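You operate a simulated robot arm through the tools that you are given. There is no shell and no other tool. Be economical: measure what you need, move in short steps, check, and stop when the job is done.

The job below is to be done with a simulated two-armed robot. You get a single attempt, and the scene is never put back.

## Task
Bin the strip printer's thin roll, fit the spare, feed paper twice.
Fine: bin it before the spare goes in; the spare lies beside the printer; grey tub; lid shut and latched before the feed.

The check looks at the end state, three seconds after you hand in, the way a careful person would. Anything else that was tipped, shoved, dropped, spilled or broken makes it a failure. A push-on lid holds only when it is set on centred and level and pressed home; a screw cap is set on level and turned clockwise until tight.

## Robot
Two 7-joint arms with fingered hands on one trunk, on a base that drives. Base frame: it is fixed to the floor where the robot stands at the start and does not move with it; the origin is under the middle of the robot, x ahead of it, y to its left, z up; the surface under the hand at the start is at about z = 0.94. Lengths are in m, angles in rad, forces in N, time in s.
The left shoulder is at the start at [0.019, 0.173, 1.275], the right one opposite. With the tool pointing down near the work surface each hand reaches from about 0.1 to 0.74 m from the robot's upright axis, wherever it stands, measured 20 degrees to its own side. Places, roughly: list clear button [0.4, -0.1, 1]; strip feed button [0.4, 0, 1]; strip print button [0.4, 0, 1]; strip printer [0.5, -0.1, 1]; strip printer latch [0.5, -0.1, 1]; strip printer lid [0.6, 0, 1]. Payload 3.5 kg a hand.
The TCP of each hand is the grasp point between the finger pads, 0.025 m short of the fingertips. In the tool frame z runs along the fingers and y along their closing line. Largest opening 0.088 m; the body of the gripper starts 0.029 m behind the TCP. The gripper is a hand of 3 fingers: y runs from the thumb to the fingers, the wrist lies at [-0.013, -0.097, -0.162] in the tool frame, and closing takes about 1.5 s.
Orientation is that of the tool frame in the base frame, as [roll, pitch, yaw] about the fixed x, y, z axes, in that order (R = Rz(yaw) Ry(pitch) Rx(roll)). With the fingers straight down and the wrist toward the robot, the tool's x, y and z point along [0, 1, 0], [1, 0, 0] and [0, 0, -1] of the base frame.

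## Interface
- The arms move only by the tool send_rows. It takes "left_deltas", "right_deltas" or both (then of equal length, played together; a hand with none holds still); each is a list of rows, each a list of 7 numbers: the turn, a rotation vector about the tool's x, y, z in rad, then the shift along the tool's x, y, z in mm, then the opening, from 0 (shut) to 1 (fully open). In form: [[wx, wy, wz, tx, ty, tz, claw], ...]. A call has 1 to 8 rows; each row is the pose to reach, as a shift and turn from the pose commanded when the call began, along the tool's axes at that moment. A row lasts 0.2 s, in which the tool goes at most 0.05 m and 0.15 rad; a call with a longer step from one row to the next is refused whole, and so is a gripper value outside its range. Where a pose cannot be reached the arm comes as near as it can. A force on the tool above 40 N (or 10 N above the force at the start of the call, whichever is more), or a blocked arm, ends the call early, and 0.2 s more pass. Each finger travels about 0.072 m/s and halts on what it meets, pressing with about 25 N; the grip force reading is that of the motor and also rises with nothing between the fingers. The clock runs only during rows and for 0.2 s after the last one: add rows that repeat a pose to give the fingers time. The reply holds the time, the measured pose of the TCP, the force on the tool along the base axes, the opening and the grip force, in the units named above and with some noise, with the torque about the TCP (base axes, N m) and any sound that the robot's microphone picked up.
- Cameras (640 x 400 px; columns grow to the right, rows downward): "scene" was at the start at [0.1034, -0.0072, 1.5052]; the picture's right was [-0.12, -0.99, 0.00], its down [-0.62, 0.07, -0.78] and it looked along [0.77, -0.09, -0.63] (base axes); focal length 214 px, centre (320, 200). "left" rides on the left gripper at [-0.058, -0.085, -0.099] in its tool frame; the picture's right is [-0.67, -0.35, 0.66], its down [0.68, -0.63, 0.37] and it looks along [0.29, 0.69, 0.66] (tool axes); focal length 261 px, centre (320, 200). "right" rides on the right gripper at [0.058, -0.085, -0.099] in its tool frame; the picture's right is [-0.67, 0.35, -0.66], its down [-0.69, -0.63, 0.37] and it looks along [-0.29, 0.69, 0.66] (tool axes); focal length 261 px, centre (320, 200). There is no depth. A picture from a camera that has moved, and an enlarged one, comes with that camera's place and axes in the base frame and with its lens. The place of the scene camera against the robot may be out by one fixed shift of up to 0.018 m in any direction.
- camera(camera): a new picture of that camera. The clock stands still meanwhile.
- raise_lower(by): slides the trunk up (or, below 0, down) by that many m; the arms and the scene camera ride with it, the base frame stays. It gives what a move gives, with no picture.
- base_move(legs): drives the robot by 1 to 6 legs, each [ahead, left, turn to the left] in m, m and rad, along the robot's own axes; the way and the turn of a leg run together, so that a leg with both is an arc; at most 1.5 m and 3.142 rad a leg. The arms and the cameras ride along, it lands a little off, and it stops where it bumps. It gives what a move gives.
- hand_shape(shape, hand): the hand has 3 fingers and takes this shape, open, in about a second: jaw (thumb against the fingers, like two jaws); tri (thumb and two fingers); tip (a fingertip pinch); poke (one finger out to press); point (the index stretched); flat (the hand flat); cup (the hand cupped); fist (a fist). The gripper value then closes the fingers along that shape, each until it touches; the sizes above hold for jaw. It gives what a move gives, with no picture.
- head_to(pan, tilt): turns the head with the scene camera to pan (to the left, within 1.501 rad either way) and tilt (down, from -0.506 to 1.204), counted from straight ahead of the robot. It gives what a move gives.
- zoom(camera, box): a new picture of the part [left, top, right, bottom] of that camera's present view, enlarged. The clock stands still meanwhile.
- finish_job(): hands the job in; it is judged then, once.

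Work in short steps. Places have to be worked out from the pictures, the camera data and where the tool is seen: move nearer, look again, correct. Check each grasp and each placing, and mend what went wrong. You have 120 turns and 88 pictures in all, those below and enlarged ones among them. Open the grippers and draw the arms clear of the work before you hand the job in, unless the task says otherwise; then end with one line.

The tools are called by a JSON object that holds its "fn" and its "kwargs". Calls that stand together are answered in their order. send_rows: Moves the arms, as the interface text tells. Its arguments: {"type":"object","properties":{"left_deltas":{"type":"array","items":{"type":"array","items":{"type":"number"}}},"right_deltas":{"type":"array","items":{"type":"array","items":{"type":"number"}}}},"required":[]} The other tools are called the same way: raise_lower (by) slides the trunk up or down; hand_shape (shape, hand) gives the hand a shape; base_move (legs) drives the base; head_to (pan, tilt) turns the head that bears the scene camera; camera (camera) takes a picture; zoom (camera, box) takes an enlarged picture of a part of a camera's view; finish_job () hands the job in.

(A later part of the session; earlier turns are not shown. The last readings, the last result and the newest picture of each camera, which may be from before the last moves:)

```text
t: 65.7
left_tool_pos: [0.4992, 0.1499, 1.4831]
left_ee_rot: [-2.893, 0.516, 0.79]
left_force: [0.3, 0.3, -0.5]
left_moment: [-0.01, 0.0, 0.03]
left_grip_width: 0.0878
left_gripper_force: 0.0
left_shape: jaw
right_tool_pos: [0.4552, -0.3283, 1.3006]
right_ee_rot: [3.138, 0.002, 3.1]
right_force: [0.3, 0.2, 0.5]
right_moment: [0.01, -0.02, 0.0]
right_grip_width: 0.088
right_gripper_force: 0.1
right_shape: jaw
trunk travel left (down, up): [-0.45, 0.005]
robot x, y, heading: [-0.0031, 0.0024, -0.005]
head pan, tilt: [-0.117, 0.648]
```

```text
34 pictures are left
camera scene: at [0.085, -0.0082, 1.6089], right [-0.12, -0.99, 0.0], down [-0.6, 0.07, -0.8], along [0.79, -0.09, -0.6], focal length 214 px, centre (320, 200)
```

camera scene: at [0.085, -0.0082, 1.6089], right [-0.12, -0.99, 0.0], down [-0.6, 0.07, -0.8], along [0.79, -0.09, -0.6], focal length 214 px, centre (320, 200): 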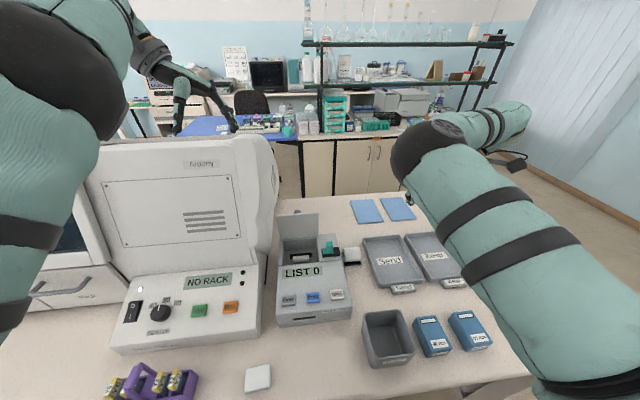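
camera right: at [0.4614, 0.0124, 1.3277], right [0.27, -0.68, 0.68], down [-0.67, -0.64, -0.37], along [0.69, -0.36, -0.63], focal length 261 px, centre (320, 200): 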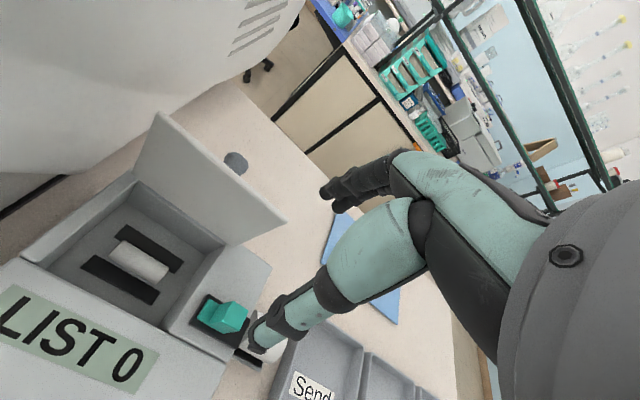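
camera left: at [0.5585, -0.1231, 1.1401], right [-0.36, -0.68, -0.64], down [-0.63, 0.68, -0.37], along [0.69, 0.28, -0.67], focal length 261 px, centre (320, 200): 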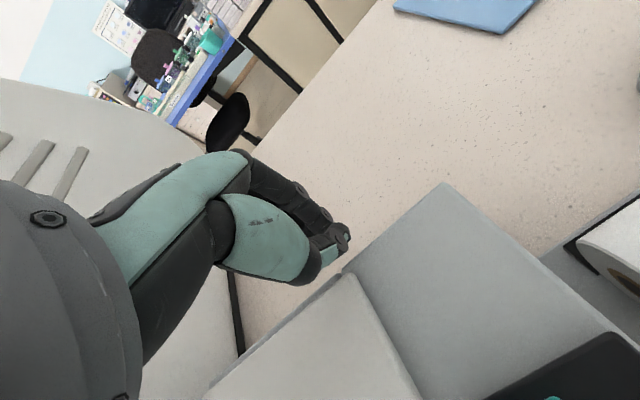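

The right arm tracks exactly with the elbow high. I turn it back to close along x and lift the left hand well above the analyser, before shifting the base left.

{"fn": "send_rows", "kwargs": {"right_deltas": [[0, 0, 0.14, 0, 0, 0, 1], [0, 0, 0.28, 0, 0, 0, 1], [0, 0, 0.42, 0, 0, 0, 1], [0, 0, 0.56, 0, 0, 0, 1], [0, 0, 0.7, 0, 0, 0, 1], [0, 0, 0.84, 0, 0, 0, 1], [0, 0, 0.98, 0, 0, 0, 1], [0, 0, 1.12, 0, 0, 0, 1]], "left_deltas": [[0, 0, 0, -5, -2, -9, 1], [0, 0, 0, -10, -4, -18, 1], [0, 0, 0, -15, -6, -27, 1], [0, 0, 0, -20, -8, -36, 1], [0, 0, 0, -25, -10, -45, 1], [0, 0, 0, -30, -13, -51, 1], [0, 0, 0, -30, -13, -51, 1], [0, 0, 0, -30, -13, -51, 1]]}}

{"fn": "send_rows", "kwargs": {"right_deltas": [[0, 0, 0.14, 0, 0, 0, 1], [0, 0, 0.28, 0, 0, 0, 1], [0, 0, 0.41, 0, 0, 0, 1]]}}

```text
t: 67.5
left_tool_pos: [0.4992, 0.1514, 1.5438]
left_ee_rot: [-2.894, 0.515, 0.79]
left_force: [-0.7, 0.3, -0.3]
left_moment: [0.01, 0.02, -0.02]
left_grip_width: 0.0882
left_gripper_force: 0.0
left_shape: jaw
right_tool_pos: [0.4573, -0.326, 1.3007]
right_ee_rot: [-3.14, -0.004, 1.975]
right_force: [1.4, -0.4, -0.2]
right_moment: [0.0, -0.01, 0.01]
right_grip_width: 0.088
right_gripper_force: 0.1
right_shape: jaw
trunk travel left (down, up): [-0.45, 0.005]
robot x, y, heading: [-0.0036, -0.0022, -0.003]
head pan, tilt: [-0.117, 0.648]
```

```text
t: 68.5
left_tool_pos: [0.5001, 0.1514, 1.5434]
left_ee_rot: [-2.895, 0.514, 0.789]
left_force: [-0.1, -0.6, -0.9]
left_moment: [-0.01, 0.01, -0.03]
left_grip_width: 0.0878
left_gripper_force: 0.1
left_shape: jaw
right_tool_pos: [0.4503, -0.3636, 1.3058]
right_ee_rot: [3.121, -0.032, 1.476]
right_force: [-0.6, 0.3, -0.6]
right_moment: [0.03, 0.0, 0.0]
right_grip_width: 0.0877
right_gripper_force: 0.0
right_shape: jaw
trunk travel left (down, up): [-0.45, 0.005]
robot x, y, heading: [-0.0046, -0.0019, -0.002]
head pan, tilt: [-0.117, 0.648]
stopped in row 3 (right hand): the arm was blocked; the commanded pose is now the measured one
```

Folding it close with that yaw blocks the arm, so I will keep the arm fairly extended and let the base do the placing. I put the right hand forward and level it at yaw π/2.

{"fn": "send_rows", "kwargs": {"right_deltas": [[0, 0, 0, 30, 25, 0, 1], [0.01, -0.01, -0.03, 60, 50, 0, 1], [0.02, -0.03, -0.06, 90, 75, 0, 1], [0.02, -0.032, -0.095, 120, 105, 0, 1], [0.02, -0.032, -0.095, 120, 120, 0, 1]]}}

{"fn": "base_move", "kwargs": {"legs": [[-0.06, 0, 0], [0, 0.22, 0]]}}

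{"fn": "camera", "kwargs": {"camera": "scene"}}

```text
t: 69.7
left_tool_pos: [0.5008, 0.1521, 1.5422]
left_ee_rot: [-2.896, 0.516, 0.787]
left_force: [0.6, -0.2, 0.1]
left_moment: [0.02, 0.02, 0.02]
left_grip_width: 0.0881
left_gripper_force: 0.2
left_shape: jaw
right_tool_pos: [0.5807, -0.2683, 1.3146]
right_ee_rot: [3.134, -0.008, 1.542]
right_force: [-0.8, -0.1, -1.0]
right_moment: [0.03, -0.02, 0.01]
right_grip_width: 0.0876
right_gripper_force: 0.0
right_shape: jaw
trunk travel left (down, up): [-0.45, 0.005]
robot x, y, heading: [-0.0001, -0.0002, -0.0]
head pan, tilt: [-0.117, 0.648]
```

```text
t: 71.9
left_tool_pos: [0.4445, 0.3629, 1.5426]
left_ee_rot: [-2.892, 0.514, 0.789]
left_force: [0.2, -0.5, 0.1]
left_moment: [0.04, 0.01, -0.01]
left_grip_width: 0.088
left_gripper_force: 0.0
left_shape: jaw
right_tool_pos: [0.5224, -0.0556, 1.312]
right_ee_rot: [3.135, -0.006, 1.542]
right_force: [-0.3, 0.1, -0.6]
right_moment: [0.02, 0.02, 0.01]
right_grip_width: 0.0877
right_gripper_force: 0.0
right_shape: jaw
trunk travel left (down, up): [-0.45, 0.005]
robot x, y, heading: [-0.0601, 0.2184, -0.006]
head pan, tilt: [-0.117, 0.648]
```

```text
33 pictures are left
camera scene: at [0.029, 0.2038, 1.6087], right [-0.12, -0.99, 0.0], down [-0.6, 0.08, -0.8], along [0.79, -0.09, -0.6], focal length 214 px, centre (320, 200)
```

scene: 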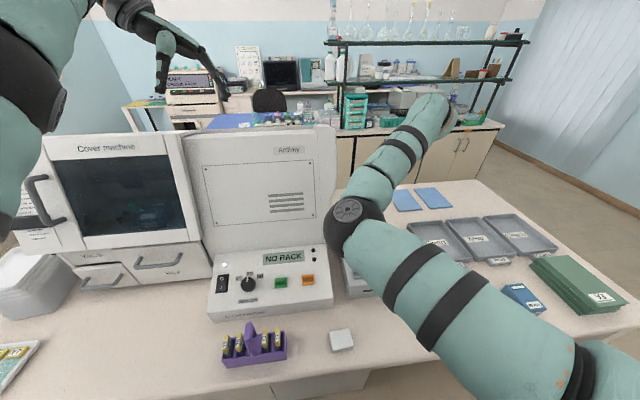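

The hand is now over the printer in a comfortable robot-frame spot. I go down towards the bay and look with the hand camera.

{"fn": "send_rows", "kwargs": {"right_deltas": [[0, 0, -0.01, 14, 2, 35, 0.8], [0, 0, -0.02, 28, 4, 70, 0.7], [0, 0, -0.028, 42, 4, 105, 0.65], [0, 0, -0.028, 54, 4, 130, 0.65], [0, 0, -0.028, 56, 4, 150, 0.65]]}}

{"fn": "camera", "kwargs": {"camera": "right"}}

```text
t: 73.3
left_tool_pos: [0.4417, 0.3662, 1.5426]
left_ee_rot: [-2.892, 0.513, 0.789]
left_force: [0.3, -0.6, 0.4]
left_moment: [-0.02, 0.01, 0.03]
left_grip_width: 0.0878
left_gripper_force: 0.0
left_shape: jaw
right_tool_pos: [0.5335, -0.0481, 1.1818]
right_ee_rot: [3.101, 0.035, 1.492]
right_force: [0.9, -0.6, 0.5]
right_moment: [-0.01, -0.01, 0.0]
right_grip_width: 0.0576
right_gripper_force: 0.1
right_shape: jaw
trunk travel left (down, up): [-0.45, 0.005]
robot x, y, heading: [-0.057, 0.2175, -0.003]
head pan, tilt: [-0.117, 0.648]
stopped in row 5 (right hand): the arm was blocked; the commanded pose is now the measured one
```

```text
32 pictures are left
camera right: at [0.4512, 0.0198, 1.2747], right [0.27, -0.67, 0.69], down [-0.67, -0.65, -0.37], along [0.69, -0.36, -0.62], focal length 261 px, centre (320, 200)
```

right: 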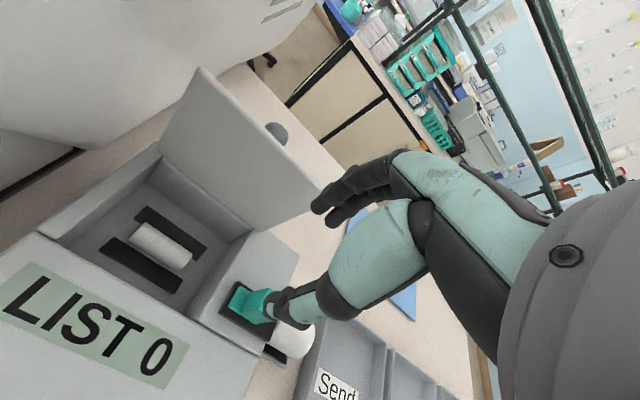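

Blocked again: in this posture the hand must stay further to my right. I shift the base further left and move the hand right by part of that, levelling it again.

{"fn": "send_rows", "kwargs": {"right_deltas": [[0.01, 0.01, -0.02, -20, 0, 0, 0.65], [0.02, 0.02, -0.04, -45, 0, 0, 0.65], [0.04, 0.035, -0.079, -70, 0, 0, 0.65], [0.04, 0.035, -0.079, -80, 0, 0, 0.65]]}}

{"fn": "base_move", "kwargs": {"legs": [[0, 0.13, 0]]}}

{"fn": "camera", "kwargs": {"camera": "scene"}}

```text
t: 74.3
left_tool_pos: [0.4422, 0.3662, 1.5424]
left_ee_rot: [-2.892, 0.514, 0.789]
left_force: [0.6, 0.8, 0.3]
left_moment: [-0.02, -0.02, 0.01]
left_grip_width: 0.0879
left_gripper_force: 0.1
left_shape: jaw
right_tool_pos: [0.5305, -0.1241, 1.1815]
right_ee_rot: [-3.137, -0.003, 1.58]
right_force: [0.2, 1.2, 0.3]
right_moment: [0.05, 0.0, 0.01]
right_grip_width: 0.0576
right_gripper_force: 0.1
right_shape: jaw
trunk travel left (down, up): [-0.45, 0.005]
robot x, y, heading: [-0.0594, 0.2212, -0.004]
head pan, tilt: [-0.117, 0.648]
```

```text
t: 75.6
left_tool_pos: [0.4425, 0.4876, 1.5444]
left_ee_rot: [-2.891, 0.512, 0.787]
left_force: [-0.1, -1.0, 0.0]
left_moment: [0.03, 0.0, -0.03]
left_grip_width: 0.0877
left_gripper_force: 0.1
left_shape: jaw
right_tool_pos: [0.53, -0.0033, 1.1812]
right_ee_rot: [-3.138, -0.005, 1.577]
right_force: [0.0, 0.4, 0.2]
right_moment: [0.01, 0.03, 0.01]
right_grip_width: 0.0572
right_gripper_force: 0.1
right_shape: jaw
trunk travel left (down, up): [-0.45, 0.005]
robot x, y, heading: [-0.0597, 0.3434, -0.004]
head pan, tilt: [-0.117, 0.648]
```

```text
31 pictures are left
camera scene: at [0.028, 0.3307, 1.6088], right [-0.12, -0.99, 0.0], down [-0.6, 0.08, -0.8], along [0.79, -0.1, -0.6], focal length 214 px, centre (320, 200)
```

scene: 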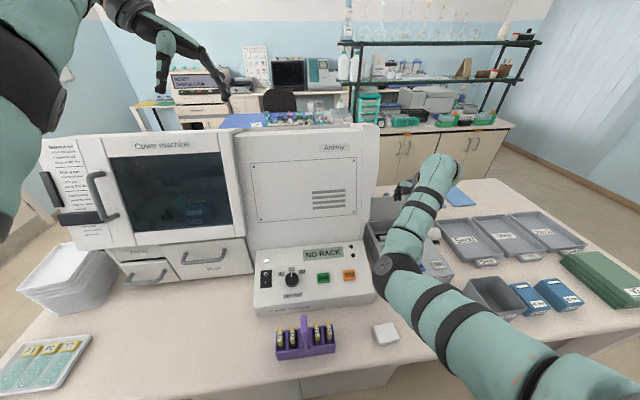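

The hand is level at (0.530, -0.003) over the bay. I take a hand picture to place the thin roll exactly.

{"fn": "camera", "kwargs": {"camera": "right"}}

```text
30 pictures are left
camera right: at [0.4448, 0.054, 1.2803], right [0.35, -0.67, 0.65], down [-0.63, -0.69, -0.37], along [0.69, -0.28, -0.66], focal length 261 px, centre (320, 200)
```

right: 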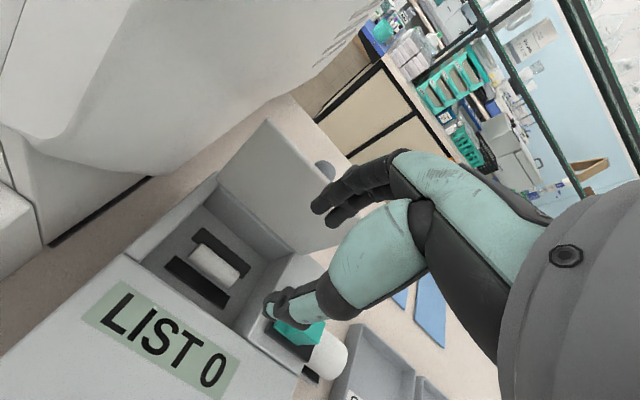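

The thin roll is at about (0.561, 0.000), with the dark finger slots in front of it and behind. I go down with a slight forward tilt so the knuckles stay clear of the lid.

{"fn": "send_rows", "kwargs": {"right_deltas": [[-0.07, 0, 0, 1, 8, 25, 0.5], [-0.14, 0, 0, 2, 16, 50, 0.5], [-0.2, 0, 0, 3, 26, 80, 0.5], [-0.2, 0, 0, 3, 26, 110, 0.5], [-0.2, 0, 0, 3, 26, 125, 0.5]]}}

{"fn": "camera", "kwargs": {"camera": "right"}}

```text
t: 76.8
left_tool_pos: [0.4432, 0.4921, 1.5435]
left_ee_rot: [-2.892, 0.513, 0.788]
left_force: [0.3, 0.5, 0.1]
left_moment: [0.02, 0.03, 0.0]
left_grip_width: 0.0881
left_gripper_force: 0.1
left_shape: jaw
right_tool_pos: [0.5557, 0.0026, 1.0573]
right_ee_rot: [2.945, -0.004, 1.576]
right_force: [0.5, 0.0, -1.4]
right_moment: [0.02, 0.01, -0.01]
right_grip_width: 0.0444
right_gripper_force: 0.0
right_shape: jaw
trunk travel left (down, up): [-0.45, 0.005]
robot x, y, heading: [-0.0581, 0.3439, -0.008]
head pan, tilt: [-0.117, 0.648]
```

```text
29 pictures are left
camera right: at [0.453, 0.06, 1.1368], right [0.22, -0.67, 0.71], down [-0.54, -0.69, -0.48], along [0.81, -0.28, -0.51], focal length 261 px, centre (320, 200)
```

right: 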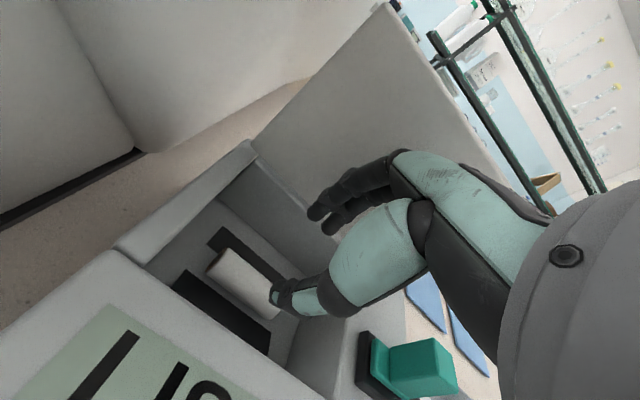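

The roll is at about (0.565, 0.002, 0.97), straight below the finger gap. I go straight down in small steps, watching the force.

{"fn": "send_rows", "kwargs": {"right_deltas": [[0, 0, 0, 0, -2, 14, 0.5], [0, 0, 0, 0, -4, 28, 0.5], [0, 0, 0, 0, -6, 42, 0.5], [0, 0, 0, 0, -6, 50, 0.5], [0, 0, 0, 0, -7, 56, 0.5]]}}

{"fn": "camera", "kwargs": {"camera": "right"}}

```text
t: 78.0
left_tool_pos: [0.4429, 0.4916, 1.5434]
left_ee_rot: [-2.894, 0.514, 0.785]
left_force: [0.7, -0.9, -1.1]
left_moment: [-0.01, -0.01, 0.04]
left_grip_width: 0.0879
left_gripper_force: 0.1
left_shape: jaw
right_tool_pos: [0.5597, 0.004, 0.9988]
right_ee_rot: [2.947, -0.003, 1.574]
right_force: [-0.1, -1.0, 0.2]
right_moment: [0.0, 0.05, 0.0]
right_grip_width: 0.044
right_gripper_force: 0.1
right_shape: jaw
trunk travel left (down, up): [-0.45, 0.005]
robot x, y, heading: [-0.0595, 0.3435, -0.006]
head pan, tilt: [-0.117, 0.648]
```

```text
28 pictures are left
camera right: at [0.4566, 0.062, 1.0803], right [0.22, -0.67, 0.71], down [-0.54, -0.69, -0.48], along [0.81, -0.28, -0.51], focal length 261 px, centre (320, 200)
```

right: 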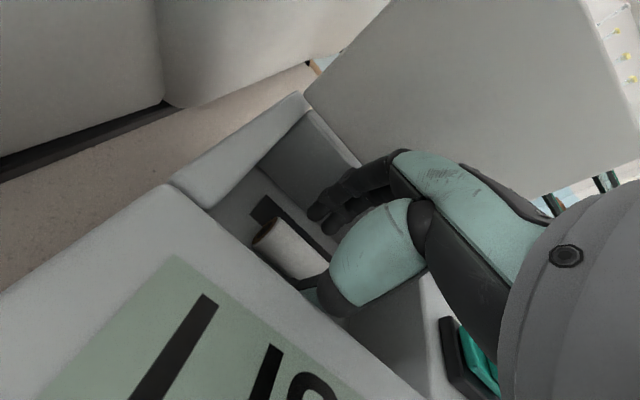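

There is no contact yet and the roll lies between thumb and fingers, slightly forward. I go 11 mm lower and 5 mm forward, then close.

{"fn": "send_rows", "kwargs": {"right_deltas": [[0, 0, 0, 0, 2, 6, 0.5], [0, 0, 0, 0, 3, 11, 0.5], [0, 0, 0, 0, 3, 11, 0.35], [0, 0, 0, 0, 3, 11, 0.2], [0, 0, 0, 0, 3, 11, 0.05], [0, 0, 0, 0, 3, 11, 0.05]]}}

{"fn": "camera", "kwargs": {"camera": "right"}}

```text
t: 79.4
left_tool_pos: [0.4432, 0.4915, 1.5436]
left_ee_rot: [-2.898, 0.514, 0.785]
left_force: [0.2, 0.0, 0.3]
left_moment: [-0.01, 0.02, 0.01]
left_grip_width: 0.0881
left_gripper_force: 0.1
left_shape: jaw
right_tool_pos: [0.5644, 0.0045, 0.9912]
right_ee_rot: [2.946, -0.002, 1.575]
right_force: [1.0, -0.2, 1.4]
right_moment: [0.01, 0.0, -0.02]
right_grip_width: 0.0179
right_gripper_force: 24.8
right_shape: jaw
trunk travel left (down, up): [-0.45, 0.005]
robot x, y, heading: [-0.0589, 0.3464, -0.007]
head pan, tilt: [-0.117, 0.648]
```

```text
27 pictures are left
camera right: at [0.4615, 0.0624, 1.0712], right [0.22, -0.67, 0.71], down [-0.54, -0.69, -0.48], along [0.81, -0.28, -0.51], focal length 261 px, centre (320, 200)
```

right: 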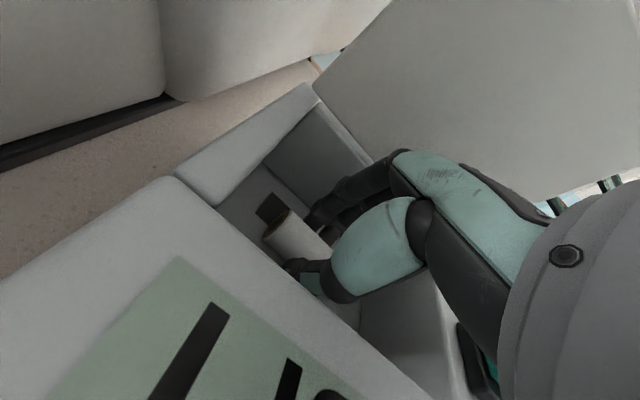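

The grip closed at 18 mm on the roll. I lift straight up and check that it comes along.

{"fn": "send_rows", "kwargs": {"right_deltas": [[0, 0, 0, 0, 5, -25, 0.05], [0, 0, 0, 0, 10, -50, 0.05], [0, 0, 0, 0, 15, -80, 0.05], [0, 0, 0, 0, 22, -115, 0.05], [0, 0, 0, 0, 28, -150, 0.05]]}}

{"fn": "camera", "kwargs": {"camera": "right"}}

```text
t: 80.6
left_tool_pos: [0.4433, 0.4931, 1.5414]
left_ee_rot: [-2.894, 0.514, 0.785]
left_force: [0.7, 0.5, 0.2]
left_moment: [0.0, 0.01, -0.01]
left_grip_width: 0.0879
left_gripper_force: 0.0
left_shape: jaw
right_tool_pos: [0.5625, 0.0031, 1.1438]
right_ee_rot: [2.945, -0.002, 1.576]
right_force: [0.0, -0.2, -0.2]
right_moment: [0.0, 0.02, -0.02]
right_grip_width: 0.0184
right_gripper_force: 24.8
right_shape: jaw
trunk travel left (down, up): [-0.45, 0.005]
robot x, y, heading: [-0.0605, 0.341, -0.005]
head pan, tilt: [-0.117, 0.648]
```

```text
26 pictures are left
camera right: at [0.4595, 0.0612, 1.2246], right [0.22, -0.67, 0.71], down [-0.54, -0.69, -0.48], along [0.81, -0.28, -0.51], focal length 261 px, centre (320, 200)
```

right: 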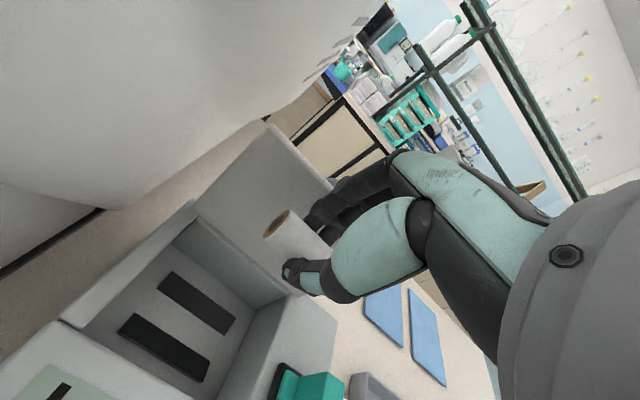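

The thin roll is in hand and the two rails of the seat show, centred at about (0.562, 0.0025). The tub is near (0.265, -0.20), so I drive back and then right to bring the hand over it.

{"fn": "base_move", "kwargs": {"legs": [[-0.29, 0, 0], [0, -0.2, 0]]}}

{"fn": "camera", "kwargs": {"camera": "right"}}

{"fn": "camera", "kwargs": {"camera": "scene"}}

```text
t: 83.8
left_tool_pos: [0.149, 0.2938, 1.5416]
left_ee_rot: [-2.896, 0.517, 0.773]
left_force: [-0.9, -0.6, 0.3]
left_moment: [0.0, -0.05, 0.02]
left_grip_width: 0.0882
left_gripper_force: 0.1
left_shape: jaw
right_tool_pos: [0.2619, -0.1989, 1.1436]
right_ee_rot: [2.945, 0.003, 1.566]
right_force: [0.3, 0.1, 0.3]
right_moment: [0.0, 0.02, 0.01]
right_grip_width: 0.0184
right_gripper_force: 25.4
right_shape: jaw
trunk travel left (down, up): [-0.45, 0.005]
robot x, y, heading: [-0.3526, 0.1431, -0.017]
head pan, tilt: [-0.117, 0.648]
```

```text
25 pictures are left
camera right: at [0.1597, -0.1397, 1.2248], right [0.21, -0.67, 0.71], down [-0.55, -0.68, -0.48], along [0.81, -0.29, -0.51], focal length 261 px, centre (320, 200)
```

right: 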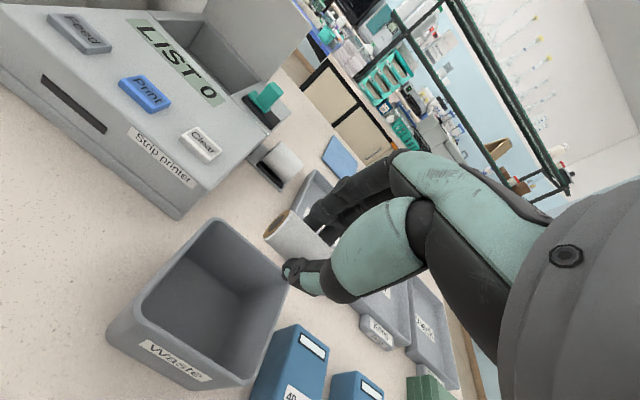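

```text
24 pictures are left
camera scene: at [-0.2688, 0.1415, 1.6089], right [-0.13, -0.99, 0.0], down [-0.6, 0.08, -0.8], along [0.79, -0.11, -0.6], focal length 214 px, centre (320, 200)
```

scene: 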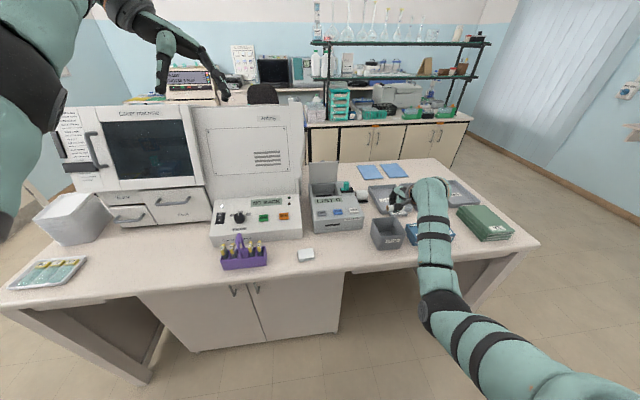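

The tub is labelled "Waste" and its mouth is centred at about (0.270, -0.197), right under the roll. I lower the roll into the mouth.

{"fn": "send_rows", "kwargs": {"right_deltas": [[0, 0, 0, 1, -3, 26, 0.05], [0, 0, 0, 2, -6, 52, 0.05], [0, 0, 0, 2, -9, 78, 0.05], [0, 0, 0, 2, -12, 100, 0.05]]}}

{"fn": "camera", "kwargs": {"camera": "right"}}

```text
t: 84.8
left_tool_pos: [0.1478, 0.2868, 1.5424]
left_ee_rot: [-2.892, 0.515, 0.776]
left_force: [-0.5, 0.0, 0.2]
left_moment: [0.0, 0.0, 0.0]
left_grip_width: 0.0876
left_gripper_force: 0.0
left_shape: jaw
right_tool_pos: [0.2688, -0.2012, 1.0431]
right_ee_rot: [2.945, -0.004, 1.565]
right_force: [0.6, 0.2, -0.1]
right_moment: [0.01, -0.03, -0.01]
right_grip_width: 0.0182
right_gripper_force: 25.1
right_shape: jaw
trunk travel left (down, up): [-0.45, 0.005]
robot x, y, heading: [-0.3566, 0.1443, -0.018]
head pan, tilt: [-0.117, 0.648]
```

```text
23 pictures are left
camera right: at [0.167, -0.1434, 1.1244], right [0.21, -0.67, 0.71], down [-0.55, -0.68, -0.48], along [0.81, -0.29, -0.51], focal length 261 px, centre (320, 200)
```

right: 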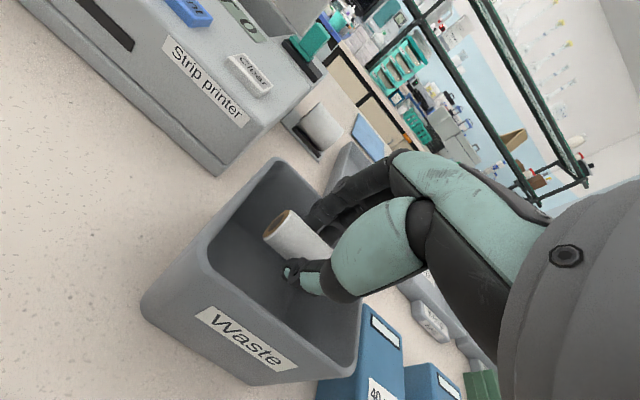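

The roll is within the mouth, slightly towards the back. I go 35 mm lower and 8 mm back, then open the fingers part way to let it drop.

{"fn": "send_rows", "kwargs": {"right_deltas": [[0, 0, 0, 0, -8, 12, 0.05], [0, 0, 0, 0, -15, 33, 0.05], [0, 0, 0, 0, -15, 33, 0.25], [0, 0, 0, 0, -15, 33, 0.45], [0, 0, 0, 0, -15, 33, 0.45]]}}

{"fn": "camera", "kwargs": {"camera": "right"}}

```text
t: 86.0
left_tool_pos: [0.1465, 0.2868, 1.5441]
left_ee_rot: [-2.895, 0.515, 0.774]
left_force: [0.2, 0.0, 0.1]
left_moment: [-0.04, 0.01, 0.01]
left_grip_width: 0.0879
left_gripper_force: 0.1
left_shape: jaw
right_tool_pos: [0.2597, -0.2009, 1.0066]
right_ee_rot: [2.943, -0.005, 1.564]
right_force: [0.7, 0.3, 0.5]
right_moment: [-0.03, 0.01, 0.0]
right_grip_width: 0.0392
right_gripper_force: 0.1
right_shape: jaw
trunk travel left (down, up): [-0.45, 0.005]
robot x, y, heading: [-0.3563, 0.1427, -0.019]
head pan, tilt: [-0.117, 0.648]
```

```text
22 pictures are left
camera right: at [0.158, -0.1424, 1.0881], right [0.21, -0.67, 0.71], down [-0.55, -0.68, -0.48], along [0.81, -0.29, -0.51], focal length 261 px, centre (320, 200)
```

right: 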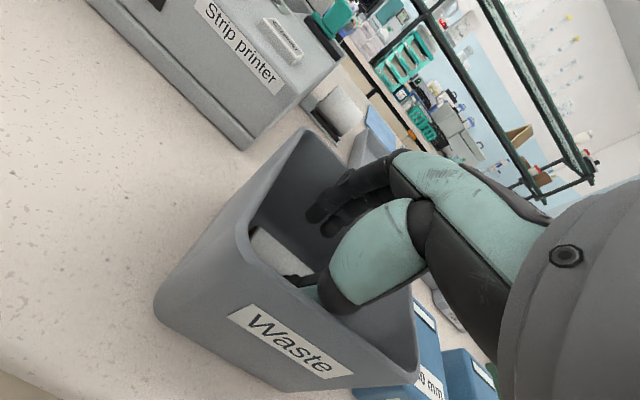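

The roll has dropped into the tub. I lift straight out and then drive forward so the hand comes over the spare.

{"fn": "send_rows", "kwargs": {"right_deltas": [[0, 0, 0, 0, 8, -40, 0.45], [0, 0, 0, 0, 16, -80, 0.45], [0, 0, 0, 0, 24, -120, 0.6], [0, 0, 0, 0, 31, -155, 0.8]]}}

{"fn": "base_move", "kwargs": {"legs": [[0.28, 0, 0.018]]}}

{"fn": "camera", "kwargs": {"camera": "right"}}

```text
t: 87.0
left_tool_pos: [0.1484, 0.2887, 1.5443]
left_ee_rot: [-2.895, 0.513, 0.773]
left_force: [0.2, 0.2, -0.5]
left_moment: [0.0, 0.03, -0.01]
left_grip_width: 0.088
left_gripper_force: 0.1
left_shape: jaw
right_tool_pos: [0.2598, -0.1996, 1.1673]
right_ee_rot: [2.945, -0.002, 1.563]
right_force: [-0.1, 0.0, 0.3]
right_moment: [0.01, 0.0, 0.02]
right_grip_width: 0.0705
right_gripper_force: 0.1
right_shape: jaw
trunk travel left (down, up): [-0.45, 0.005]
robot x, y, heading: [-0.3561, 0.1431, -0.016]
head pan, tilt: [-0.117, 0.648]
```

```text
t: 89.0
left_tool_pos: [0.4266, 0.2944, 1.5458]
left_ee_rot: [-2.896, 0.512, 0.789]
left_force: [-1.0, -0.7, -0.1]
left_moment: [0.0, -0.02, 0.0]
left_grip_width: 0.0879
left_gripper_force: 0.1
left_shape: jaw
right_tool_pos: [0.5489, -0.1931, 1.1676]
right_ee_rot: [2.943, -0.003, 1.582]
right_force: [-0.4, 0.7, 0.4]
right_moment: [0.01, 0.0, 0.03]
right_grip_width: 0.0703
right_gripper_force: 0.0
right_shape: jaw
trunk travel left (down, up): [-0.45, 0.005]
robot x, y, heading: [-0.0699, 0.1431, -0.004]
head pan, tilt: [-0.117, 0.648]
```

```text
21 pictures are left
camera right: at [0.4449, -0.135, 1.2478], right [0.22, -0.67, 0.71], down [-0.54, -0.69, -0.48], along [0.81, -0.27, -0.51], focal length 261 px, centre (320, 200)
```

right: 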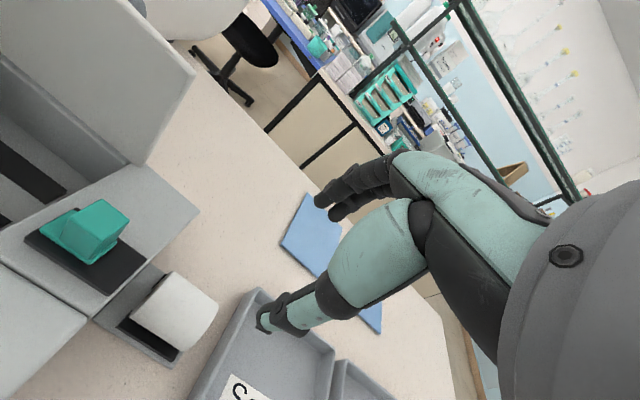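

The spare is at about (0.559, -0.183). I line up over it and go down to just above with the fingers about 66 mm open.

{"fn": "send_rows", "kwargs": {"right_deltas": [[0, 0, 0, 5, -2, 25, 0.75], [0, 0, 0, 10, -5, 50, 0.75], [0, 0, 0, 10, -9, 78, 0.75], [0, 0, 0, 10, -14, 107, 0.75]]}}

{"fn": "camera", "kwargs": {"camera": "right"}}

```text
t: 90.0
left_tool_pos: [0.4295, 0.2951, 1.5427]
left_ee_rot: [-2.891, 0.516, 0.795]
left_force: [1.1, -0.5, -0.4]
left_moment: [0.04, -0.01, -0.03]
left_grip_width: 0.0882
left_gripper_force: 0.1
left_shape: jaw
right_tool_pos: [0.5586, -0.1806, 1.0575]
right_ee_rot: [2.946, -0.004, 1.581]
right_force: [-0.1, -0.8, -0.1]
right_moment: [0.03, 0.01, -0.02]
right_grip_width: 0.0663
right_gripper_force: 0.1
right_shape: jaw
trunk travel left (down, up): [-0.45, 0.005]
robot x, y, heading: [-0.0712, 0.1409, -0.004]
head pan, tilt: [-0.117, 0.648]
```

```text
20 pictures are left
camera right: at [0.4564, -0.1246, 1.1374], right [0.22, -0.67, 0.71], down [-0.54, -0.69, -0.48], along [0.81, -0.27, -0.51], focal length 261 px, centre (320, 200)
```

right: 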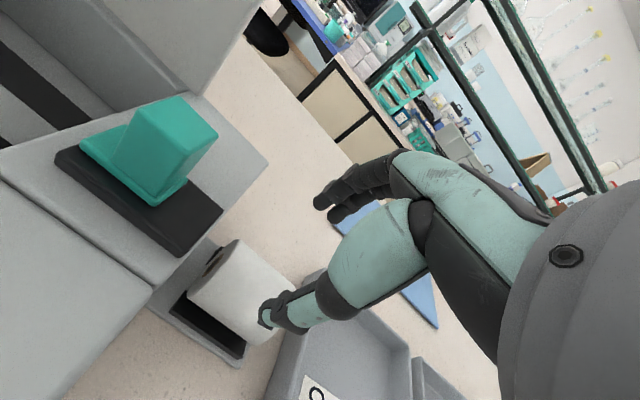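

The roll is centred under the fingers, with a dark recess before it for the thumb. I go straight down to grip height and close.

{"fn": "send_rows", "kwargs": {"right_deltas": [[0, 0, 0, 0, -5, 25, 0.75], [0, 0, 0, 0, -11, 50, 0.75], [0, 0, 0, 0, -15, 66, 0.75], [0, 0, 0, 0, -17.5, 77, 0.75], [0, 0, 0, 0, -17.5, 77, 0.6], [0, 0, 0, 0, -17.5, 77, 0.4], [0, 0, 0, 0, -17.5, 77, 0.35], [0, 0, 0, 0, -17.5, 77, 0.35]]}}

{"fn": "camera", "kwargs": {"camera": "right"}}

```text
t: 91.8
left_tool_pos: [0.4282, 0.2956, 1.543]
left_ee_rot: [-2.894, 0.514, 0.792]
left_force: [-0.4, -0.2, -0.1]
left_moment: [-0.02, -0.02, 0.0]
left_grip_width: 0.0878
left_gripper_force: 0.0
left_shape: jaw
right_tool_pos: [0.5558, -0.1817, 0.9807]
right_ee_rot: [2.944, -0.002, 1.582]
right_force: [-1.1, -0.1, -0.5]
right_moment: [0.01, 0.02, 0.03]
right_grip_width: 0.039
right_gripper_force: 25.0
right_shape: jaw
trunk travel left (down, up): [-0.45, 0.005]
robot x, y, heading: [-0.0731, 0.1417, 0.002]
head pan, tilt: [-0.117, 0.648]
```

```text
19 pictures are left
camera right: at [0.4528, -0.1246, 1.0598], right [0.22, -0.67, 0.71], down [-0.54, -0.69, -0.48], along [0.81, -0.27, -0.51], focal length 261 px, centre (320, 200)
```

right: 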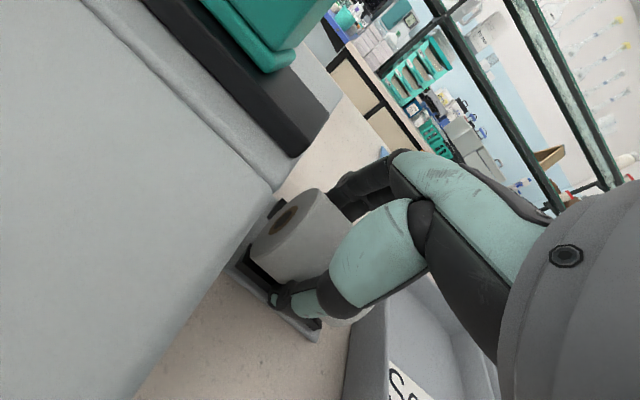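

The spare is gripped at 39 mm. I lift it straight up well above the printer, a little towards me, and look.

{"fn": "send_rows", "kwargs": {"right_deltas": [[0, 0, 0, 0, 5, -25, 0.35], [0, 0, 0, 0, 10, -50, 0.35], [0, 0, 0, 0, 17, -90, 0.35], [0, 0, 0, 0, 20, -130, 0.35], [0, 0, 0, 0, 20, -170, 0.35], [0, 0, 0, 0, 20, -205, 0.35]]}}

{"fn": "base_move", "kwargs": {"legs": [[0, 0.188, 0]]}}

{"fn": "camera", "kwargs": {"camera": "right"}}

```text
t: 93.2
left_tool_pos: [0.4298, 0.2955, 1.5425]
left_ee_rot: [-2.895, 0.515, 0.791]
left_force: [-0.2, 0.1, -0.7]
left_moment: [-0.02, -0.04, 0.01]
left_grip_width: 0.0879
left_gripper_force: 0.1
left_shape: jaw
right_tool_pos: [0.5335, -0.1836, 1.1841]
right_ee_rot: [2.944, -0.003, 1.581]
right_force: [0.6, -1.2, -0.3]
right_moment: [0.01, 0.01, -0.01]
right_grip_width: 0.0386
right_gripper_force: 24.6
right_shape: jaw
trunk travel left (down, up): [-0.45, 0.005]
robot x, y, heading: [-0.0727, 0.1413, -0.004]
head pan, tilt: [-0.117, 0.648]
```

```text
t: 94.7
left_tool_pos: [0.4302, 0.4755, 1.5431]
left_ee_rot: [-2.891, 0.512, 0.793]
left_force: [-0.1, -1.0, -0.2]
left_moment: [0.0, -0.02, -0.03]
left_grip_width: 0.088
left_gripper_force: 0.0
left_shape: jaw
right_tool_pos: [0.5329, -0.0021, 1.1818]
right_ee_rot: [2.943, -0.008, 1.583]
right_force: [-0.1, -0.6, -0.4]
right_moment: [0.01, 0.01, 0.0]
right_grip_width: 0.0384
right_gripper_force: 25.3
right_shape: jaw
trunk travel left (down, up): [-0.45, 0.005]
robot x, y, heading: [-0.0757, 0.331, -0.0]
head pan, tilt: [-0.117, 0.648]
```

```text
18 pictures are left
camera right: at [0.4311, 0.0555, 1.2632], right [0.22, -0.67, 0.71], down [-0.54, -0.69, -0.49], along [0.81, -0.27, -0.51], focal length 261 px, centre (320, 200)
```

right: 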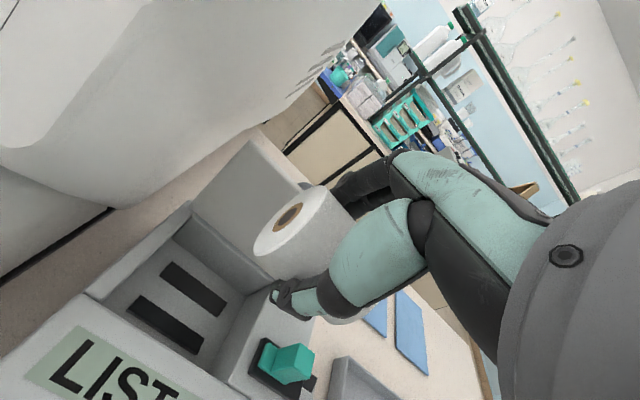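

The spare hangs level over the bay, and the seat is centred at about (0.561, 0.003). I line up and lower it to just above the seat.

{"fn": "send_rows", "kwargs": {"right_deltas": [[0, 0, 0, 5, 26, 5, 0.35], [0, 0, 0, 5, 20, 36, 0.35], [0, 0, 0, 5, 14, 66, 0.35], [0, 0, 0, 5, 8, 96, 0.35], [0, 0, 0, 5, 1.7, 125, 0.35], [0, 0, 0, 5, -5, 158, 0.35], [0, 0, 0, 5, -7, 170, 0.35]]}}

{"fn": "camera", "kwargs": {"camera": "right"}}

```text
t: 96.3
left_tool_pos: [0.4298, 0.4813, 1.5429]
left_ee_rot: [-2.894, 0.513, 0.79]
left_force: [0.1, -0.5, 0.0]
left_moment: [0.0, -0.03, 0.03]
left_grip_width: 0.0882
left_gripper_force: 0.1
left_shape: jaw
right_tool_pos: [0.5605, 0.0072, 1.0155]
right_ee_rot: [2.943, -0.003, 1.582]
right_force: [-0.4, -0.2, -0.7]
right_moment: [-0.02, 0.0, 0.04]
right_grip_width: 0.0373
right_gripper_force: 25.1
right_shape: jaw
trunk travel left (down, up): [-0.45, 0.005]
robot x, y, heading: [-0.0752, 0.3279, -0.006]
head pan, tilt: [-0.117, 0.648]
```

```text
17 pictures are left
camera right: at [0.457, 0.0646, 1.0954], right [0.22, -0.67, 0.71], down [-0.54, -0.69, -0.48], along [0.81, -0.28, -0.51], focal length 261 px, centre (320, 200)
```

right: 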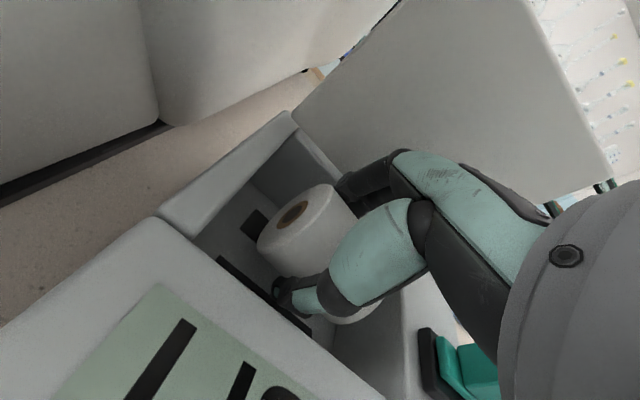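

The roll hangs just above the seat. I lower it slowly, with a 4 mm correction to the right, and watch for contact.

{"fn": "send_rows", "kwargs": {"right_deltas": [[0, 0, 0, -4, -1, 5, 0.35], [0, 0, 0, -4, -2, 10, 0.35], [0, 0, 0, -4, -3, 15, 0.35], [0, 0, 0, -4, -4, 20, 0.35], [0, 0, 0, -4, -5, 24, 0.35]]}}

{"fn": "camera", "kwargs": {"camera": "right"}}

```text
t: 97.5
left_tool_pos: [0.4277, 0.4831, 1.5447]
left_ee_rot: [-2.898, 0.514, 0.788]
left_force: [-0.2, 0.4, 0.8]
left_moment: [-0.04, 0.0, 0.05]
left_grip_width: 0.088
left_gripper_force: 0.2
left_shape: jaw
right_tool_pos: [0.5606, 0.0065, 0.9948]
right_ee_rot: [2.94, -0.001, 1.579]
right_force: [2.2, -0.8, 15.9]
right_moment: [0.01, 0.29, 0.0]
right_grip_width: 0.0376
right_gripper_force: 25.3
right_shape: jaw
trunk travel left (down, up): [-0.45, 0.005]
robot x, y, heading: [-0.0732, 0.3281, 0.002]
head pan, tilt: [-0.117, 0.648]
```

```text
16 pictures are left
camera right: at [0.456, 0.0633, 1.0745], right [0.22, -0.67, 0.71], down [-0.54, -0.69, -0.49], along [0.82, -0.28, -0.51], focal length 261 px, centre (320, 200)
```

right: 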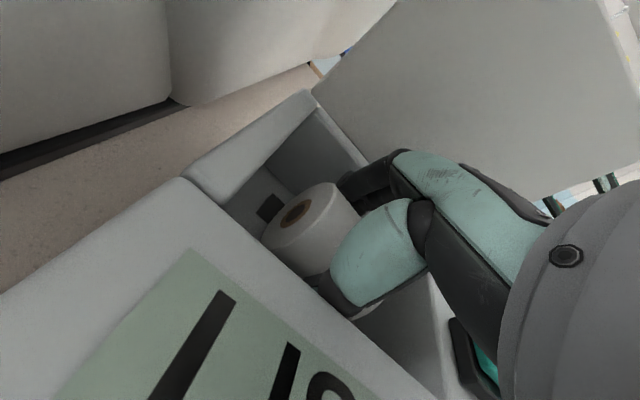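

It has seated, with 16 N of contact. I open gently and lift straight away.

{"fn": "send_rows", "kwargs": {"right_deltas": [[0, 0, 0, 0, 0.5, -2, 0.45], [0, 0, 0, 0, 0.5, -2, 0.55], [0, 0, 0, 0, 0.5, -2, 0.6], [0, 0, 0, 0, 4, -20, 0.62], [0, 0, 0, 0, 10, -50, 0.65], [0, 0, 0, 0, 12, -90, 0.65], [0, 0, 0, 0, 10, -130, 0.65]]}}

{"fn": "camera", "kwargs": {"camera": "right"}}

```text
t: 99.1
left_tool_pos: [0.4299, 0.4802, 1.5439]
left_ee_rot: [-2.896, 0.514, 0.79]
left_force: [-0.5, -0.2, -1.0]
left_moment: [0.06, -0.03, -0.04]
left_grip_width: 0.0878
left_gripper_force: 0.0
left_shape: jaw
right_tool_pos: [0.5426, 0.0051, 1.1199]
right_ee_rot: [2.945, -0.002, 1.579]
right_force: [-0.3, 0.6, 0.2]
right_moment: [0.0, 0.01, -0.02]
right_grip_width: 0.0569
right_gripper_force: 0.1
right_shape: jaw
trunk travel left (down, up): [-0.45, 0.005]
robot x, y, heading: [-0.0739, 0.3293, 0.001]
head pan, tilt: [-0.117, 0.648]
```

```text
15 pictures are left
camera right: at [0.4401, 0.0615, 1.2004], right [0.22, -0.67, 0.71], down [-0.54, -0.69, -0.48], along [0.81, -0.28, -0.51], focal length 261 px, centre (320, 200)
```

right: 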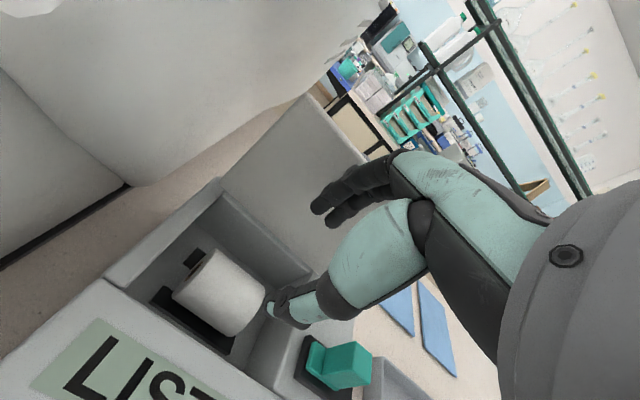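

The spare sits squarely on its rails. To shut the lid I will straddle its top edge and fold it forward: first I raise the hand and shift it right of the knob, then drive forward.

{"fn": "send_rows", "kwargs": {"right_deltas": [[0, 0, 0, -10, 4, -20, 0.65], [0, 0, 0, -20, 8, -40, 0.7], [0, 0, 0, -30, 12, -60, 0.8], [0, 0, 0, -40, 16, -80, 0.8], [0, 0, 0, -40, 18, -90, 0.8]]}}

{"fn": "base_move", "kwargs": {"legs": [[0.088, 0, 0]]}}

{"fn": "camera", "kwargs": {"camera": "right"}}

```text
t: 100.3
left_tool_pos: [0.4306, 0.4811, 1.5432]
left_ee_rot: [-2.894, 0.514, 0.79]
left_force: [-0.3, 0.1, -1.1]
left_moment: [0.02, 0.0, -0.01]
left_grip_width: 0.0878
left_gripper_force: 0.0
left_shape: jaw
right_tool_pos: [0.5439, -0.0366, 1.2124]
right_ee_rot: [2.946, -0.003, 1.582]
right_force: [-0.1, 0.4, -0.6]
right_moment: [-0.02, -0.02, 0.01]
right_grip_width: 0.0699
right_gripper_force: 0.1
right_shape: jaw
trunk travel left (down, up): [-0.45, 0.005]
robot x, y, heading: [-0.0692, 0.3267, 0.001]
head pan, tilt: [-0.117, 0.648]
```

```text
t: 101.4
left_tool_pos: [0.5031, 0.479, 1.5474]
left_ee_rot: [-2.902, 0.507, 0.785]
left_force: [-0.5, 0.1, -0.4]
left_moment: [0.01, -0.04, 0.04]
left_grip_width: 0.0879
left_gripper_force: 0.1
left_shape: jaw
right_tool_pos: [0.6226, -0.0362, 1.218]
right_ee_rot: [2.938, -0.003, 1.58]
right_force: [-0.7, -0.3, -0.4]
right_moment: [0.04, 0.0, 0.0]
right_grip_width: 0.0702
right_gripper_force: 0.1
right_shape: jaw
trunk travel left (down, up): [-0.45, 0.005]
robot x, y, heading: [0.0138, 0.3293, 0.0]
head pan, tilt: [-0.117, 0.648]
```

```text
14 pictures are left
camera right: at [0.5194, 0.021, 1.2973], right [0.21, -0.67, 0.71], down [-0.54, -0.69, -0.49], along [0.82, -0.28, -0.51], focal length 261 px, centre (320, 200)
```

right: 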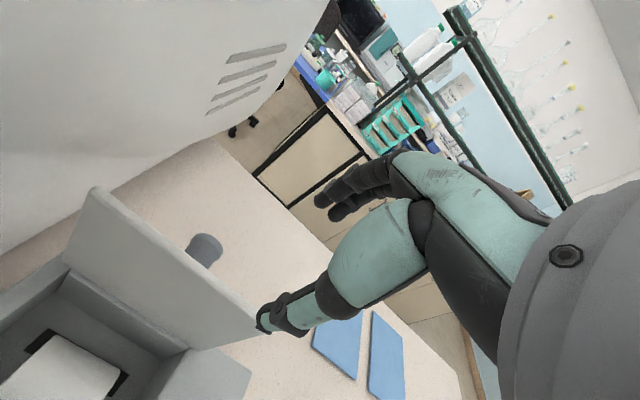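

The lid's top edge is at x about 0.613, near vertical, and lies between thumb and fingers. I lower the hand to straddle the edge and close partly, without gripping.

{"fn": "send_rows", "kwargs": {"right_deltas": [[0, 0, 0, 0, -5, 18, 0.8], [0, 0, 0, 0, -10, 36, 0.8], [0, 0, 0, 0, -15, 55, 0.8], [0, 0, 0, 0, -21, 76, 0.8], [0, 0, 0, 0, -21, 76, 0.6], [0, 0, 0, 0, -21, 76, 0.45]]}}

{"fn": "camera", "kwargs": {"camera": "right"}}

```text
t: 102.8
left_tool_pos: [0.5149, 0.4808, 1.5437]
left_ee_rot: [-2.897, 0.514, 0.789]
left_force: [-0.1, 0.3, -0.1]
left_moment: [0.01, -0.01, 0.0]
left_grip_width: 0.0881
left_gripper_force: 0.1
left_shape: jaw
right_tool_pos: [0.627, -0.0369, 1.1339]
right_ee_rot: [2.944, -0.003, 1.58]
right_force: [0.0, 0.0, 0.3]
right_moment: [0.0, 0.03, 0.04]
right_grip_width: 0.0401
right_gripper_force: 0.1
right_shape: jaw
trunk travel left (down, up): [-0.45, 0.005]
robot x, y, heading: [0.0181, 0.3297, -0.007]
head pan, tilt: [-0.117, 0.648]
```

```text
13 pictures are left
camera right: at [0.5238, 0.021, 1.2139], right [0.22, -0.67, 0.71], down [-0.54, -0.69, -0.48], along [0.81, -0.28, -0.51], focal length 261 px, centre (320, 200)
```

right: 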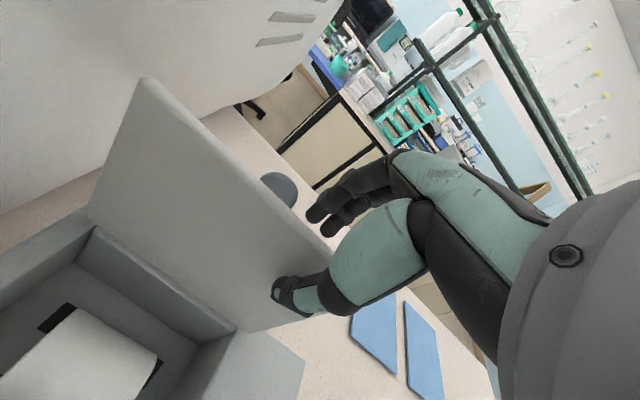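

The thumb is in front of the lid and the fingers are behind it. I fold it forward along its arc.

{"fn": "send_rows", "kwargs": {"right_deltas": [[0, 0, 0, 0, -24.5, -5, 0.45], [0, 0, 0, 0, -44.9, -5, 0.45], [0, 0, 0, 0, -65.7, -3.1, 0.45], [0, 0, 0, 0, -84, 2.3, 0.45], [0, 0, 0, 0, -100, 10.3, 0.45], [0, 0, 0, 0, -114, 19.7, 0.45]]}}

{"fn": "camera", "kwargs": {"camera": "right"}}

```text
t: 104.2
left_tool_pos: [0.5152, 0.4795, 1.5424]
left_ee_rot: [-2.894, 0.514, 0.793]
left_force: [0.2, -0.1, -0.1]
left_moment: [-0.01, -0.02, -0.01]
left_grip_width: 0.088
left_gripper_force: 0.1
left_shape: jaw
right_tool_pos: [0.5183, -0.0375, 1.0917]
right_ee_rot: [2.944, -0.002, 1.579]
right_force: [0.0, -0.4, -0.1]
right_moment: [-0.01, 0.01, 0.01]
right_grip_width: 0.0402
right_gripper_force: 0.1
right_shape: jaw
trunk travel left (down, up): [-0.45, 0.005]
robot x, y, heading: [0.0133, 0.3252, -0.001]
head pan, tilt: [-0.117, 0.648]
```

```text
12 pictures are left
camera right: at [0.4151, 0.0201, 1.1722], right [0.22, -0.67, 0.71], down [-0.54, -0.69, -0.48], along [0.81, -0.28, -0.51], focal length 261 px, centre (320, 200)
```

right: 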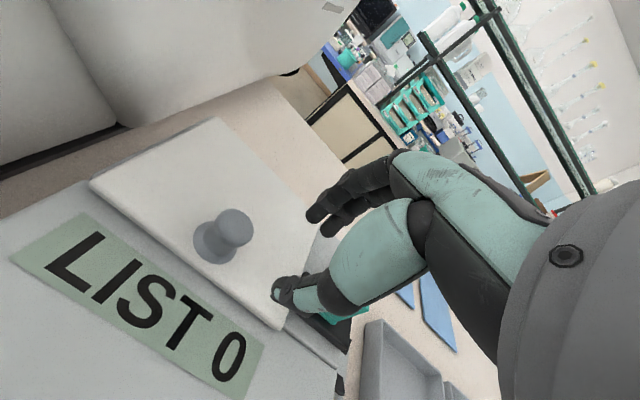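

The lid has folded shut over the spare. Next is the latch: I untilt the hand and move over the latch block at about (0.545, -0.110).

{"fn": "send_rows", "kwargs": {"right_deltas": [[0, 0, 0, 0, 4, -20, 0.5], [0.05, 0, 0, -20, 8, -20, 0.6], [0.1, 0, 0, -40, 15, -16, 0.6], [0.15, 0, 0, -60, 22, -10, 0.6], [0.196, 0, 0, -73, 28.5, -4.4, 0.6]]}}

{"fn": "camera", "kwargs": {"camera": "right"}}

```text
t: 105.4
left_tool_pos: [0.516, 0.4799, 1.5434]
left_ee_rot: [-2.896, 0.513, 0.788]
left_force: [0.0, 0.1, -0.2]
left_moment: [0.03, 0.02, 0.0]
left_grip_width: 0.088
left_gripper_force: 0.0
left_shape: jaw
right_tool_pos: [0.5467, -0.1107, 1.1012]
right_ee_rot: [-3.141, -0.003, 1.579]
right_force: [-0.6, -0.2, -0.2]
right_moment: [-0.01, 0.02, 0.01]
right_grip_width: 0.0524
right_gripper_force: 0.1
right_shape: jaw
trunk travel left (down, up): [-0.45, 0.005]
robot x, y, heading: [0.0115, 0.3256, 0.003]
head pan, tilt: [-0.117, 0.648]
```

```text
11 pictures are left
camera right: at [0.4624, -0.0529, 1.2012], right [0.35, -0.67, 0.65], down [-0.62, -0.69, -0.37], along [0.7, -0.28, -0.66], focal length 261 px, centre (320, 200)
```

right: 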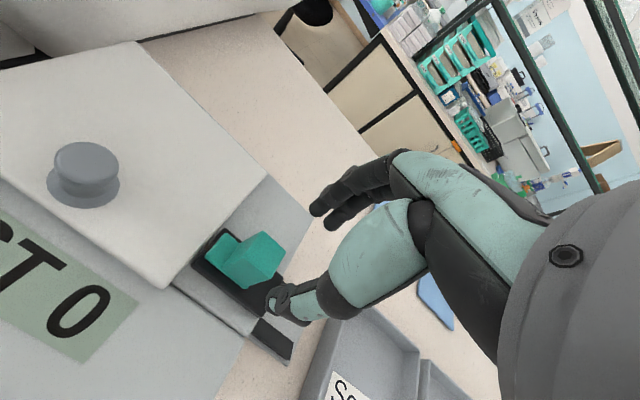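

The block lies between the fingers at about (0.548, -0.105). I go down, grip it as before, and check the width.

{"fn": "send_rows", "kwargs": {"right_deltas": [[0, 0, 0, 4, 0, 16, 0.6], [0, 0, 0, 4, 0, 32, 0.6], [0, 0, 0, 4, 0, 47, 0.6], [0, 0, 0, 4, 0, 47, 0.4], [0, 0, 0, 4, 0, 47, 0.2], [0, 0, 0, 4, 0, 47, 0.1], [0, 0, 0, 4, 0, 47, 0.1]]}}

{"fn": "send_rows", "kwargs": {"right_deltas": [[0, 0, 0, 7, 0, -1, 0.1], [0, 0, 0, 14, 0, -1, 0.1], [0, 0, 0, 21, 0, -1, 0.1], [0, 0, 0, 27, 0, -1, 0.1], [0, 0, 0, 29, 0, -1, 0.1]]}}

{"fn": "camera", "kwargs": {"camera": "right"}}

```text
t: 107.0
left_tool_pos: [0.5141, 0.4813, 1.544]
left_ee_rot: [-2.895, 0.512, 0.788]
left_force: [-0.8, 0.3, -0.3]
left_moment: [0.01, 0.02, 0.01]
left_grip_width: 0.0881
left_gripper_force: 0.0
left_shape: jaw
right_tool_pos: [0.5438, -0.1049, 1.0569]
right_ee_rot: [3.141, -0.001, 1.578]
right_force: [-6.0, 0.2, 1.0]
right_moment: [-0.01, 0.12, -0.04]
right_grip_width: 0.0095
right_gripper_force: 0.1
right_shape: jaw
trunk travel left (down, up): [-0.45, 0.005]
robot x, y, heading: [0.0127, 0.3317, 0.001]
head pan, tilt: [-0.117, 0.648]
```

```text
t: 108.2
left_tool_pos: [0.5151, 0.4805, 1.5438]
left_ee_rot: [-2.896, 0.51, 0.79]
left_force: [0.4, 0.9, -0.2]
left_moment: [0.02, 0.01, 0.04]
left_grip_width: 0.0879
left_gripper_force: 0.2
left_shape: jaw
right_tool_pos: [0.5441, -0.0775, 1.0567]
right_ee_rot: [3.14, -0.001, 1.578]
right_force: [-3.8, -5.4, -0.7]
right_moment: [-0.11, 0.05, 0.03]
right_grip_width: 0.0093
right_gripper_force: 0.0
right_shape: jaw
trunk travel left (down, up): [-0.45, 0.005]
robot x, y, heading: [0.0142, 0.3316, -0.001]
head pan, tilt: [-0.117, 0.648]
```

```text
10 pictures are left
camera right: at [0.4592, -0.02, 1.1562], right [0.35, -0.67, 0.65], down [-0.62, -0.69, -0.37], along [0.7, -0.28, -0.66], focal length 261 px, centre (320, 200)
```

right: 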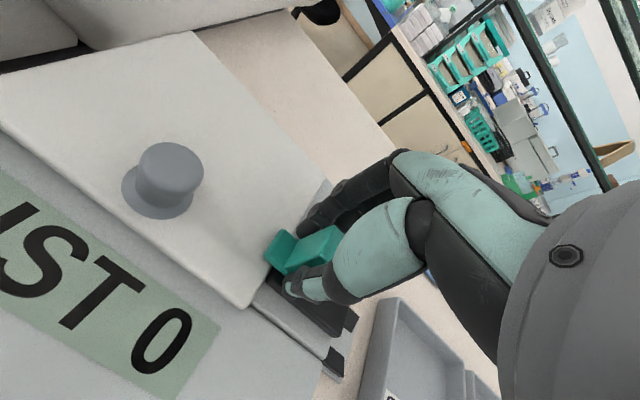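

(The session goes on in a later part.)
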